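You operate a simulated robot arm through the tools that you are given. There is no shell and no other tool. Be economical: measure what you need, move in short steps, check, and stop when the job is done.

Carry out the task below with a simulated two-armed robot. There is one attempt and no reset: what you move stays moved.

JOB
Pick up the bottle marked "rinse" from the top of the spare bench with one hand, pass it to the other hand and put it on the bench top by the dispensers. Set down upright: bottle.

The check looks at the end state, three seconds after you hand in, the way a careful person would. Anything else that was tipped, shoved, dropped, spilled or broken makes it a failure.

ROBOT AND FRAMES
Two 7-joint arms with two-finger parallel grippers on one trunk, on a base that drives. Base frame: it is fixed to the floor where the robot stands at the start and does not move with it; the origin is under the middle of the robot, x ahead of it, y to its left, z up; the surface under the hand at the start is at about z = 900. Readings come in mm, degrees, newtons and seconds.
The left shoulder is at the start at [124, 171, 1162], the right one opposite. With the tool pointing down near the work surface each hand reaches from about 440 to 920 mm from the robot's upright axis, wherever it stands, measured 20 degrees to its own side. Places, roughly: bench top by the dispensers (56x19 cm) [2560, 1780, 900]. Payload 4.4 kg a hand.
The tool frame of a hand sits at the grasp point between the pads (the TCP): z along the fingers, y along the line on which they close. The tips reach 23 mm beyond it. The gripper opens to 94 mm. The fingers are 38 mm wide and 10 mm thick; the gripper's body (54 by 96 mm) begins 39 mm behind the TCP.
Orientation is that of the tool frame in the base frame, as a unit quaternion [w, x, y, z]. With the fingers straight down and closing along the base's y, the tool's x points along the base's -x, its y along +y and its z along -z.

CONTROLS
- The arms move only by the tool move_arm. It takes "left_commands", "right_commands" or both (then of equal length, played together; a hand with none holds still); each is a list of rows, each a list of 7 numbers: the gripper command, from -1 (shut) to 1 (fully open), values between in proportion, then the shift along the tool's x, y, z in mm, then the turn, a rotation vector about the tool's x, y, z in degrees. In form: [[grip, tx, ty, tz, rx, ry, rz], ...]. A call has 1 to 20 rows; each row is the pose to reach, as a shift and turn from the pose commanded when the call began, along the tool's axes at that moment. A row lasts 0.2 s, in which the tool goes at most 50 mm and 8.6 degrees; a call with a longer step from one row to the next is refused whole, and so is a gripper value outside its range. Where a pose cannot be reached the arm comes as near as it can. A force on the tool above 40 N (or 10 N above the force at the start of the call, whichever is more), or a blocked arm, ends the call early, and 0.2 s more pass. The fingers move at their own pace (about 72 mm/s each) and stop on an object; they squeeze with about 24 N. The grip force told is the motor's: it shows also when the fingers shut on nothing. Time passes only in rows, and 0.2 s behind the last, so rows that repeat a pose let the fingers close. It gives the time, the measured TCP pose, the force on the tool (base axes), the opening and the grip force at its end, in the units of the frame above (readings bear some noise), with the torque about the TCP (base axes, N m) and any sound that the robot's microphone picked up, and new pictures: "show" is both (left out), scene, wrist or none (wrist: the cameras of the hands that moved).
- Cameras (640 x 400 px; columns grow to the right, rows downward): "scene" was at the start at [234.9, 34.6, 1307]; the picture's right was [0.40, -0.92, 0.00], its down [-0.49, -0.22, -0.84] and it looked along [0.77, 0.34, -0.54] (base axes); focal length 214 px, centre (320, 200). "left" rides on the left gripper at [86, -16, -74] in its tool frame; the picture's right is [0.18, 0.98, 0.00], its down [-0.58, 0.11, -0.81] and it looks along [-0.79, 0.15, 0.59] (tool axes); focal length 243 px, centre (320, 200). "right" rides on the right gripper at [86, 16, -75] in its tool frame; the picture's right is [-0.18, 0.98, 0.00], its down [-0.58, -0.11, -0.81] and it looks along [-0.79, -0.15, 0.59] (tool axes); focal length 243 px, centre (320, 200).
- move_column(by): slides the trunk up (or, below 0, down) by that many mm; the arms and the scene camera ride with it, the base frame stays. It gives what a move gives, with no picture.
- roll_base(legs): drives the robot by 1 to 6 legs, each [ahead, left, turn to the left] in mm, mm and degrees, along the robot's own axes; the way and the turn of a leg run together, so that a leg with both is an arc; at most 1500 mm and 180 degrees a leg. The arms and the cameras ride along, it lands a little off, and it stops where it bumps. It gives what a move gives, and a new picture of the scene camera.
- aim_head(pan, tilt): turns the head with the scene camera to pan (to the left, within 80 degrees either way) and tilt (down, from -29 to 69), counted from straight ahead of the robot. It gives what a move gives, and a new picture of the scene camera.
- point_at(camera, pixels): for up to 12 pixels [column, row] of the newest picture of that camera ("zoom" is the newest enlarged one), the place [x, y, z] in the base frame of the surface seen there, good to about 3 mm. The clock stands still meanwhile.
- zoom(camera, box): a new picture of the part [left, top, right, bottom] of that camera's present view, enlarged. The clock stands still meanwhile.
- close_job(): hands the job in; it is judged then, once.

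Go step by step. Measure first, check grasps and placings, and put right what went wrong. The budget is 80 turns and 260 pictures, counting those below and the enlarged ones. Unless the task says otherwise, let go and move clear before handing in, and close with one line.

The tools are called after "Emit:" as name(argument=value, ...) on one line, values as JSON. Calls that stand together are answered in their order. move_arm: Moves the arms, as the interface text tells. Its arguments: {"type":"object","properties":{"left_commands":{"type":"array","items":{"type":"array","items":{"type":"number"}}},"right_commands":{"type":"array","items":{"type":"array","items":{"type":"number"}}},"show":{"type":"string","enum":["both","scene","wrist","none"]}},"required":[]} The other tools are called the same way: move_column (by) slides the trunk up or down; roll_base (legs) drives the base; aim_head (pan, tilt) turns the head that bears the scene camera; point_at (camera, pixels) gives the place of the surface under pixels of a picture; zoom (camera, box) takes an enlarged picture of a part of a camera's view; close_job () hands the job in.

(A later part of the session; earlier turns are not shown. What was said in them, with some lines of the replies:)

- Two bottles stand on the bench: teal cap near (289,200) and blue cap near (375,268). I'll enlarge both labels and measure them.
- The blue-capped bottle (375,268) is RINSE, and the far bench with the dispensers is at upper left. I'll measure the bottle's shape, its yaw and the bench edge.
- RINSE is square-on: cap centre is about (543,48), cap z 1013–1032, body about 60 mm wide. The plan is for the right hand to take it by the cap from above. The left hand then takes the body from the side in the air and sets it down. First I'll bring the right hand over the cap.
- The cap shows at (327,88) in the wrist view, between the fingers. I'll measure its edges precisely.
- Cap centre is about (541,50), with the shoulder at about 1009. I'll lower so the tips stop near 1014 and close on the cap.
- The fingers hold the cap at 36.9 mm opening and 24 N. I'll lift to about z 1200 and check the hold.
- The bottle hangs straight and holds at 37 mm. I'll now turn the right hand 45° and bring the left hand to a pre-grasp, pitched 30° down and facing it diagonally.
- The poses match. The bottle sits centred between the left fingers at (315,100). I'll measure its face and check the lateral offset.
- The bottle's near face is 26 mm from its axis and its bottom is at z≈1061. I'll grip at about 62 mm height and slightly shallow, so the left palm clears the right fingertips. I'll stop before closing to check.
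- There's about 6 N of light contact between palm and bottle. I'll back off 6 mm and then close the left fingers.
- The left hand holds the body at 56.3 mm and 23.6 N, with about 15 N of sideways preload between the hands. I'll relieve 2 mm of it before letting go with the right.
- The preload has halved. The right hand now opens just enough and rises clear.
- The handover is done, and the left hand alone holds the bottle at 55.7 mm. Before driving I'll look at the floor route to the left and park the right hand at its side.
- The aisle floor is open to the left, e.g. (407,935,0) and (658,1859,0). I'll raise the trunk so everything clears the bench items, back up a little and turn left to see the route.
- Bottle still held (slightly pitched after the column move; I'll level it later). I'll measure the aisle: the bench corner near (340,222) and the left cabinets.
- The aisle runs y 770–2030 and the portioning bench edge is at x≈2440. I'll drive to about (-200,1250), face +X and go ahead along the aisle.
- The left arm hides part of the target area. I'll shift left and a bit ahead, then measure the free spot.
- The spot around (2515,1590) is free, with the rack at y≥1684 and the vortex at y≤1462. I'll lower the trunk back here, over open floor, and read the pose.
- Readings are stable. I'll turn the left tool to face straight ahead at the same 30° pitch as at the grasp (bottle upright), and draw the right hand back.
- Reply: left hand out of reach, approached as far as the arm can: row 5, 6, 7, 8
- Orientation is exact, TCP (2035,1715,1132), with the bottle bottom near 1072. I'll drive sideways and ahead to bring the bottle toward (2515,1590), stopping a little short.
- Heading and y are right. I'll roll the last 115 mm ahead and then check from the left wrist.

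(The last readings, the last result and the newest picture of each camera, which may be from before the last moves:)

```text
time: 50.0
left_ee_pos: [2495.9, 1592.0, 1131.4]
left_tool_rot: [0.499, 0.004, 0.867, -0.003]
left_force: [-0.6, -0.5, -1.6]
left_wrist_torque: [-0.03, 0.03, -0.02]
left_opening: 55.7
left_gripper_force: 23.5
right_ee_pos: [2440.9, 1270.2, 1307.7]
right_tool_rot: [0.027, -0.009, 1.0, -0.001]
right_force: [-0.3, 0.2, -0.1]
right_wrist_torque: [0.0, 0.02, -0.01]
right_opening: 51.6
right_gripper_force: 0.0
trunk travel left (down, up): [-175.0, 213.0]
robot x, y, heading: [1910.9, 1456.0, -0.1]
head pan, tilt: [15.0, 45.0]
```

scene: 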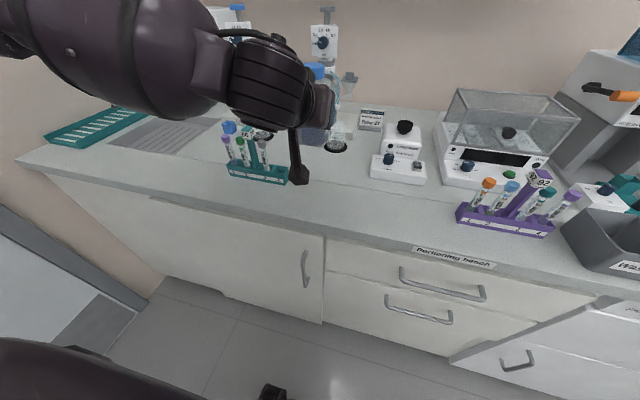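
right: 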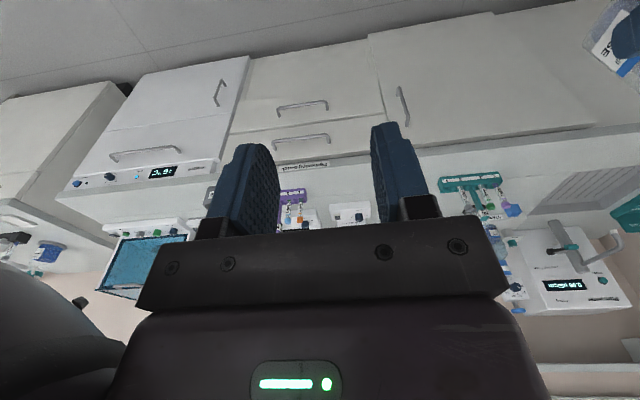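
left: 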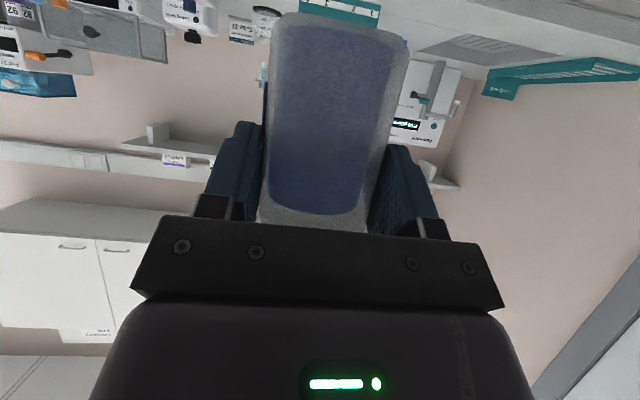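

The bottle hovers over the free spot. I'll check the wrist camera box at (299,175) and the bottle base relative to the bench before lowering.

Emit:
point_at(camera="scene", pixels=[[299, 175], [303, 182], [295, 150], [312, 140], [318, 68], [270, 110], [320, 100], [325, 185], [288, 184]])

Emit:
move_column(by=-135)

Emit:
aim_head(pan=15, tilt=38)

```text
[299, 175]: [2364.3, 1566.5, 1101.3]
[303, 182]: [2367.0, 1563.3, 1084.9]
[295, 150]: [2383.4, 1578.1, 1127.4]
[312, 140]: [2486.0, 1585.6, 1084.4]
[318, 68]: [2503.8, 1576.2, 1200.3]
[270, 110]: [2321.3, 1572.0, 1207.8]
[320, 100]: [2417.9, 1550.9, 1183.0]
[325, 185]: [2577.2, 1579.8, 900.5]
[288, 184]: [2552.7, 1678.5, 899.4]
```

```text
time: 51.5
left_ee_pos: [2517.7, 1590.9, 943.7]
left_tool_rot: [0.441, 0.001, 0.897, -0.002]
left_force: [-3.7, 0.9, 11.0]
left_wrist_torque: [0.33, -0.08, -0.02]
left_opening: 55.8
left_gripper_force: 24.1
right_ee_pos: [2443.3, 1270.8, 1172.4]
right_tool_rot: [0.022, -0.009, 1.0, -0.001]
right_force: [0.4, -0.6, 0.7]
right_wrist_torque: [-0.02, 0.01, 0.0]
right_opening: 51.7
right_gripper_force: 0.0
trunk travel left (down, up): [-43.0, 345.0]
robot x, y, heading: [1912.9, 1457.5, 0.1]
head pan, tilt: [15.0, 45.0]
stopped: the force on the tool passed its limit at 52 N (the readings are from after the stop); the commanded pose is now the measured one
```

```text
time: 52.2
left_ee_pos: [2518.3, 1590.8, 944.5]
left_tool_rot: [0.44, 0.002, 0.898, -0.003]
left_force: [0.5, -0.7, 14.2]
left_wrist_torque: [0.35, -0.42, -0.01]
left_opening: 55.7
left_gripper_force: 24.1
right_ee_pos: [2444.6, 1271.4, 1173.0]
right_tool_rot: [0.022, -0.009, 1.0, -0.001]
right_force: [-0.2, 0.7, 0.2]
right_wrist_torque: [-0.01, 0.03, 0.02]
right_opening: 51.9
right_gripper_force: 0.1
trunk travel left (down, up): [-43.0, 345.0]
robot x, y, heading: [1912.7, 1460.1, -0.1]
head pan, tilt: [15.0, 38.0]
```

scene: 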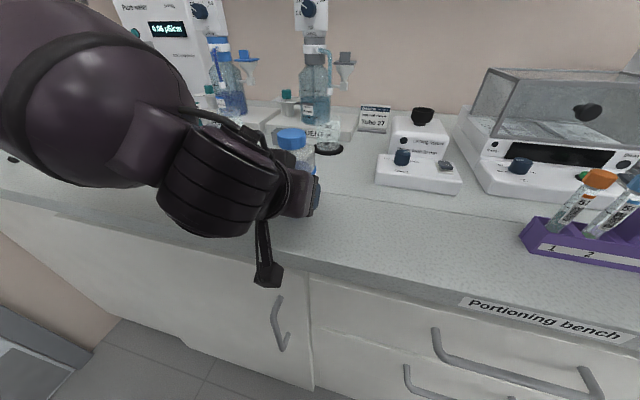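

The column move let the arm sag forward about 8° and the bottle touched down early with light pressure, now 14 N. I'll lift 40 mm with the arm and restore the 30° pitch.

Emit:
move_arm(left_commands=[[-1, -16, 0, -12, 0, 0, 0], [-1, -31.6, 0, -24.5, 0, 0, 0], [-1, -25, 0, -32, 0, -4, 0], [-1, -19.3, 0, -40.3, 0, -7.8, 0], [-1, -19.3, 0, -40.3, 0, -7.8, 0]])

```text
time: 53.4
left_ee_pos: [2523.0, 1586.4, 986.8]
left_tool_rot: [0.499, 0.002, 0.867, -0.003]
left_force: [-0.9, -0.3, -1.3]
left_wrist_torque: [-0.01, 0.03, 0.0]
left_opening: 55.9
left_gripper_force: 23.5
left hand out of reach, approached as far as the arm can: row 3, 4, 5
right_ee_pos: [2443.0, 1272.6, 1173.0]
right_tool_rot: [0.021, -0.009, 1.0, -0.001]
right_force: [0.2, 0.5, 0.2]
right_wrist_torque: [0.02, -0.02, 0.0]
right_opening: 51.7
right_gripper_force: 0.0
trunk travel left (down, up): [-43.0, 345.0]
robot x, y, heading: [1911.8, 1460.9, 0.1]
head pan, tilt: [15.0, 38.0]
```

scene: 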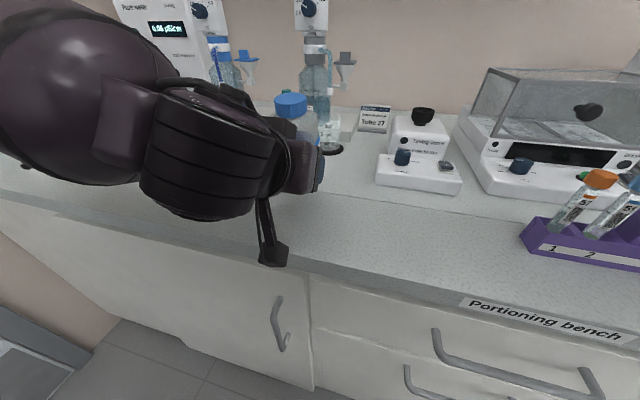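
left: 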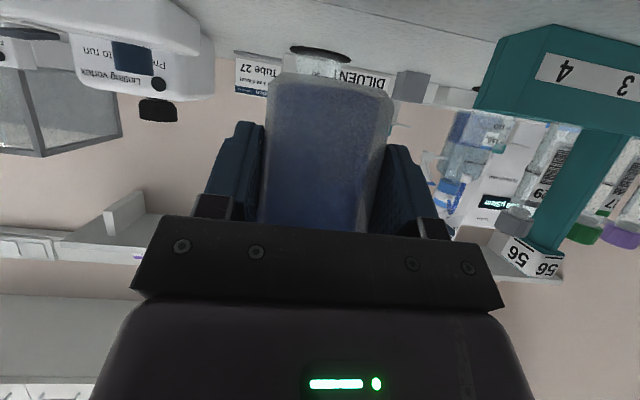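

The bottle pivoted in the grip: its base edge moved from row 15 to row 75. I'll measure its tilt from its near face.

Emit:
point_at(camera="left", pixels=[[320, 100], [320, 120], [320, 140], [320, 160], [320, 180], [320, 200], [330, 82], [330, 76], [290, 120], [350, 120]])

Emit:
zoom(camera="scene", box=[240, 80, 360, 200])

Emit:
point_at(camera="scene", pixels=[[291, 98], [283, 97], [299, 97], [291, 94], [291, 102], [290, 112], [308, 130]])

```text
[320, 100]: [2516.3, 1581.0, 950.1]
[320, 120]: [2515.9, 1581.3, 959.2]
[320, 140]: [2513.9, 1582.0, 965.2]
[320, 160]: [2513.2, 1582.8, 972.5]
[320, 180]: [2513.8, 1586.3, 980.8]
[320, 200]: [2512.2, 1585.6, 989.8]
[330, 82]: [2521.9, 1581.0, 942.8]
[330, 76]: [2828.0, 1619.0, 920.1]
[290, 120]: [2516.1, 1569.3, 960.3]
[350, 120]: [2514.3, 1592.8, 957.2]
```

```text
3.33 times, centred on (300, 140) of scene
```

zoom: 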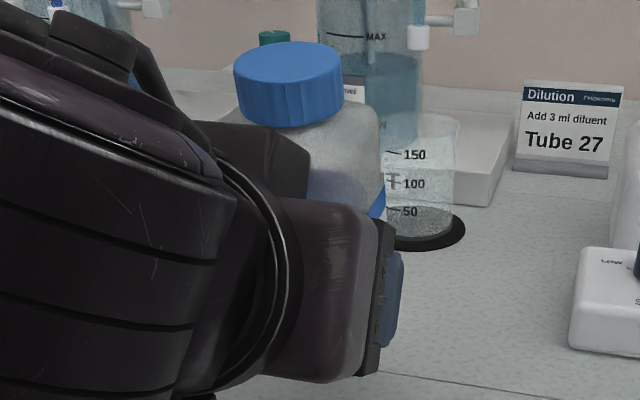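

```text
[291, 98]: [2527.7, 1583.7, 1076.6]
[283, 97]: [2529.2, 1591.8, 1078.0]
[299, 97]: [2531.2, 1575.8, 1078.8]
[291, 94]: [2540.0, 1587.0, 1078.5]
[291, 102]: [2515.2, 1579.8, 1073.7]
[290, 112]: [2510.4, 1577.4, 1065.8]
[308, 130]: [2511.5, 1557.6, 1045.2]
```

The bottle now leans about 6–7° back toward the robot at 30° tool pitch, so it will be upright at about 37°, the pitch at which it stood flush on the bench. I'll pitch back by 7° and lower gently to just above contact.

Emit:
move_arm(left_commands=[[-1, 2.5, 0, -4, 0, 4, 0], [-1, 2.5, 0, -4, 0, 7.2, 0], [-1, 14, 0, 2.5, 0, 7.2, 0], [-1, 26, 0, 9.5, 0, 7.2, 0], [-1, 31, 0, 12, 0, 7.2, 0], [-1, 31, 0, 12, 0, 7.2, 0]])

```text
time: 54.8
left_ee_pos: [2519.6, 1586.1, 953.2]
left_tool_rot: [0.445, 0.002, 0.896, -0.003]
left_force: [0.4, 0.6, -1.7]
left_wrist_torque: [-0.01, 0.06, -0.02]
left_opening: 55.9
left_gripper_force: 23.5
right_ee_pos: [2445.2, 1271.3, 1172.7]
right_tool_rot: [0.022, -0.008, 1.0, 0.0]
right_force: [0.6, 0.1, 0.0]
right_wrist_torque: [-0.02, 0.02, 0.0]
right_opening: 51.4
right_gripper_force: 0.0
trunk travel left (down, up): [-43.0, 345.0]
robot x, y, heading: [1910.3, 1460.3, -0.2]
head pan, tilt: [15.0, 38.0]
```

scene: 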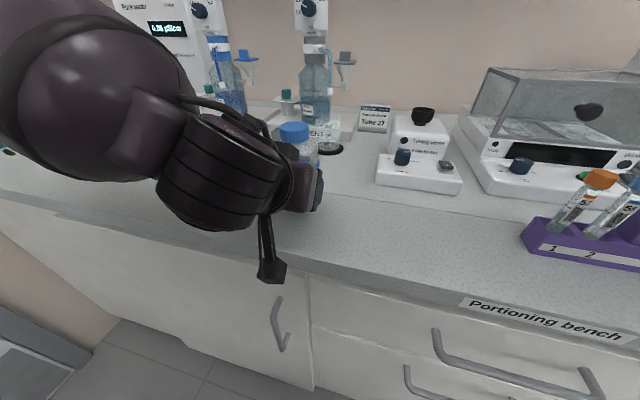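
left: 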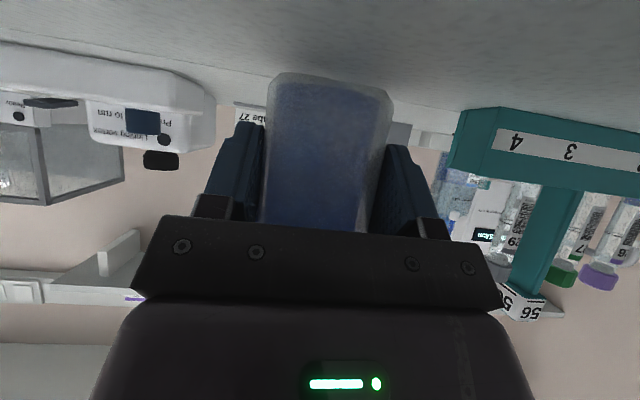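

Emit:
point_at(camera="left", pixels=[[325, 90], [325, 105], [325, 120], [325, 140], [325, 160], [325, 180], [325, 200], [330, 82], [330, 60]])

Emit:
point_at(camera="scene", pixels=[[295, 129], [288, 129], [302, 129], [295, 125], [295, 132]])

```text
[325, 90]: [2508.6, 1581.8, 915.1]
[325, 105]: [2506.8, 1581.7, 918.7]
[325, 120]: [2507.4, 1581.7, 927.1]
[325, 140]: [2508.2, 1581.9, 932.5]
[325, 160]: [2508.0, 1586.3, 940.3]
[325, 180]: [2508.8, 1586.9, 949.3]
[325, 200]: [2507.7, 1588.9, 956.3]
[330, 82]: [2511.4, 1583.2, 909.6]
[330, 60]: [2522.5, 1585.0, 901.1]
```

```text
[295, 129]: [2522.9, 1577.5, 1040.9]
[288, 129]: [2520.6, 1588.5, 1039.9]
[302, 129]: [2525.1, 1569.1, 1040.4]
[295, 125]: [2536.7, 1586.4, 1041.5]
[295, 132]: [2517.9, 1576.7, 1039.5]
```

The bottle is upright (face x constant at about 2508), with its cap top at 1040.5, so the base is about 8.5 mm above the bench. I'll lower the last bit in small steps.

Emit:
move_arm(left_commands=[[-1, 2.4, 0, 1.8, 0, 0, 0], [-1, 4.8, 0, 3.6, 0, 0, 0], [-1, 6.4, 0, 4.8, 0, 0, 0], [-1, 7.2, 0, 5.4, 0, 0, 0], [-1, 7.2, 0, 5.4, 0, 0, 0]], show="scene")

Emit:
point_at(camera="scene", pixels=[[295, 131], [288, 131], [302, 131], [295, 127]])

```text
time: 56.0
left_ee_pos: [2518.6, 1586.2, 943.1]
left_tool_rot: [0.444, 0.002, 0.896, -0.003]
left_force: [0.6, 0.4, -0.5]
left_wrist_torque: [0.05, 0.08, -0.01]
left_opening: 55.8
left_gripper_force: 23.7
right_ee_pos: [2444.7, 1271.4, 1172.3]
right_tool_rot: [0.022, -0.008, 1.0, -0.001]
right_force: [-0.6, -0.9, -0.7]
right_wrist_torque: [-0.01, 0.02, 0.04]
right_opening: 51.6
right_gripper_force: 0.1
trunk travel left (down, up): [-43.0, 345.0]
robot x, y, heading: [1907.4, 1461.7, -0.1]
head pan, tilt: [15.0, 38.0]
```

scene: 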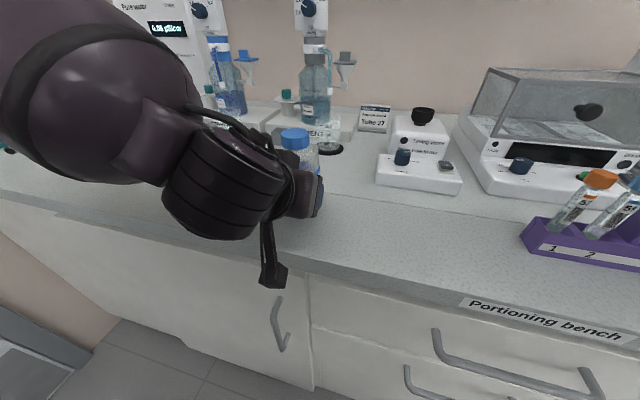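

```text
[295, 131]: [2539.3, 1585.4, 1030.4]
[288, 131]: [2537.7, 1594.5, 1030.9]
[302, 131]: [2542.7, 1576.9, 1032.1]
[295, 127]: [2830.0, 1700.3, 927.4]
```

Cap top is about 1031 and the load has come off, so the bottle is at the bench. I'll lower 1 mm more and open the fingers slowly.

Emit:
move_arm(left_commands=[[-1, 0.8, 0, 0.6, 0, 0, 0], [-1, 0.8, 0, 0.6, 0, 0, 0], [0.2, 0.8, 0, 0.6, 0, 0, 0], [0.35, 0.8, 0, 0.6, 0, 0, 0], [0.6, 0.8, 0, 0.6, 0, 0, 0], [0.8, 0.8, 0, 0.6, 0, 0, 0], [0.8, 0.8, 0, 0.6, 0, 0, 0]])

```text
time: 57.6
left_ee_pos: [2518.5, 1585.1, 943.4]
left_tool_rot: [0.444, 0.001, 0.896, -0.002]
left_force: [-1.4, 0.1, 1.3]
left_wrist_torque: [0.0, -0.04, -0.03]
left_opening: 84.7
left_gripper_force: 0.1
right_ee_pos: [2444.8, 1270.1, 1172.4]
right_tool_rot: [0.021, -0.008, 1.0, -0.001]
right_force: [0.1, 0.4, 0.0]
right_wrist_torque: [0.01, 0.02, 0.0]
right_opening: 51.9
right_gripper_force: 0.0
trunk travel left (down, up): [-43.0, 345.0]
robot x, y, heading: [1908.0, 1456.6, -0.2]
head pan, tilt: [15.0, 38.0]
```

scene: 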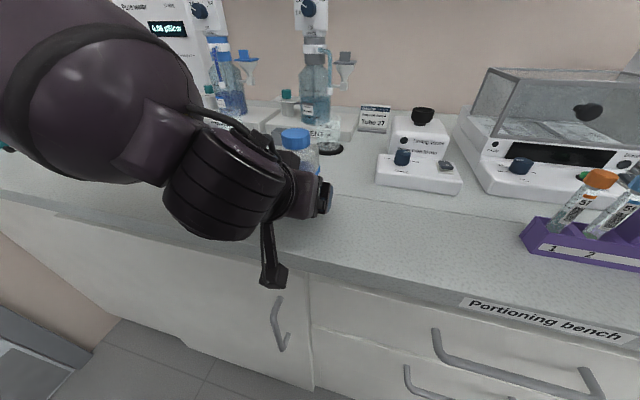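
left: 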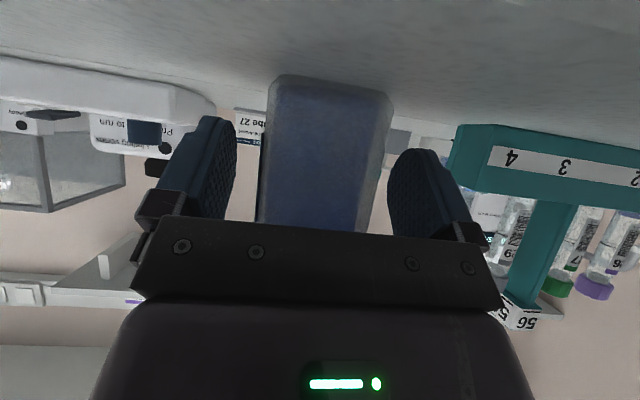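

Released, and the bottle stands straight. I'll back the base straight away and inspect.

Emit:
roll_base(legs=[[-150, 0, 0], [-250, 0, 0]])

Emit:
aim_head(pan=0, tilt=30)

Emit:
zoom(camera="left", box=[200, 0, 520, 200])

Emit:
zoom(camera="right", box=[0, 0, 640, 400])

```text
time: 60.4
left_ee_pos: [2123.3, 1584.3, 942.6]
left_tool_rot: [0.444, 0.002, 0.896, -0.003]
left_force: [-0.8, 0.6, -0.3]
left_wrist_torque: [-0.02, 0.0, 0.0]
left_opening: 84.5
left_gripper_force: 0.1
right_ee_pos: [2050.1, 1269.3, 1172.4]
right_tool_rot: [0.023, -0.009, 1.0, -0.001]
right_force: [0.1, 0.3, 0.5]
right_wrist_torque: [0.02, 0.0, -0.03]
right_opening: 51.9
right_gripper_force: 0.1
trunk travel left (down, up): [-43.0, 345.0]
robot x, y, heading: [1512.7, 1459.1, -0.0]
head pan, tilt: [15.0, 38.0]
```

scene: 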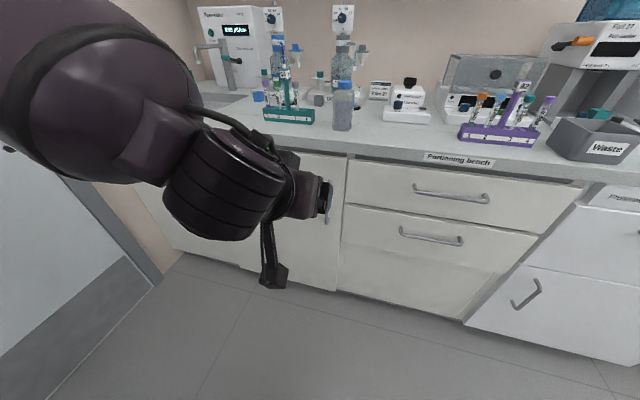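

```text
time: 61.1
left_ee_pos: [2124.4, 1584.5, 943.2]
left_tool_rot: [0.444, 0.002, 0.896, -0.003]
left_force: [-0.2, 0.6, -0.9]
left_wrist_torque: [-0.04, 0.01, 0.01]
left_opening: 84.3
left_gripper_force: 0.2
right_ee_pos: [2050.7, 1270.4, 1172.8]
right_tool_rot: [0.021, -0.009, 1.0, -0.001]
right_force: [0.9, 0.1, 0.2]
right_wrist_torque: [0.0, -0.03, -0.02]
right_opening: 51.5
right_gripper_force: 0.1
trunk travel left (down, up): [-43.0, 345.0]
robot x, y, heading: [1516.9, 1459.1, -0.1]
head pan, tilt: [0.0, 30.0]
```

scene: 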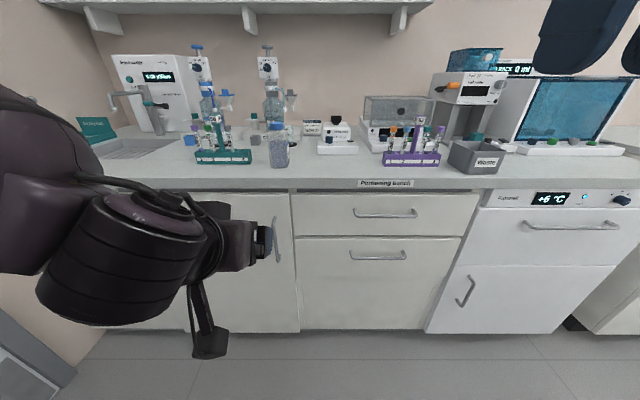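

```text
2.00 times, centred on (360, 100) of left
```

zoom: 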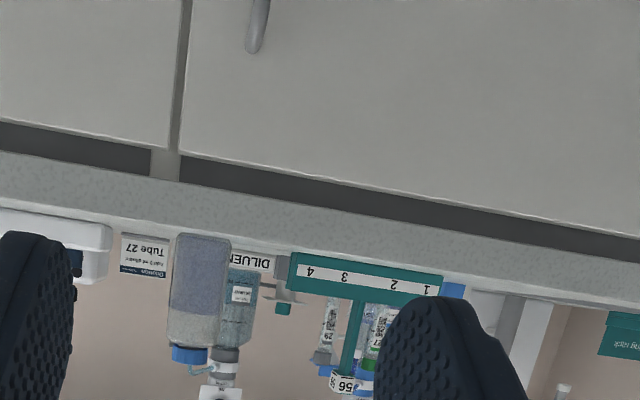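

```text
1.00 times, centred on (320, 200) of right (not enlarged: the box is as wide or as high as the picture)
```

zoom: 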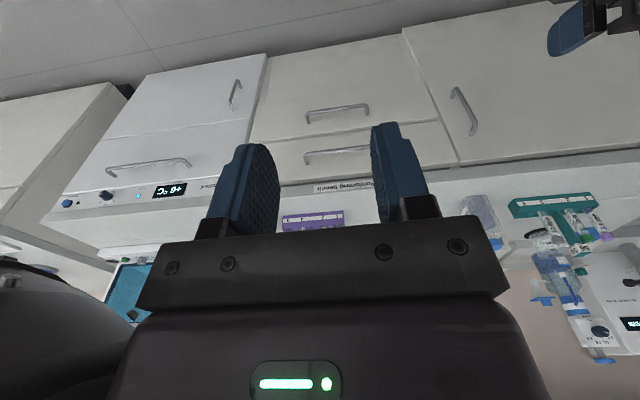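

The RINSE bottle stands upright at (279,148), clear of the rack, and its neighbours look untouched. Both hands are clear, so I'm handing in.

Emit:
zoom(camera="scene", box=[180, 90, 380, 200])

Emit:
close_job()

```text
3.20 times, centred on (280, 145) of scene
```

zoom: 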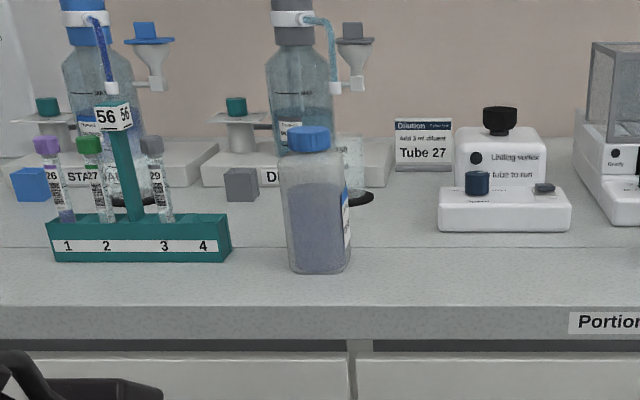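

```text
The job is handed in.
```

The RINSE bottle was picked up by the right hand, passed to the left hand and set upright on the bench top by the dispensers; nothing else looks disturbed in the last pictures, and both hands are clear.
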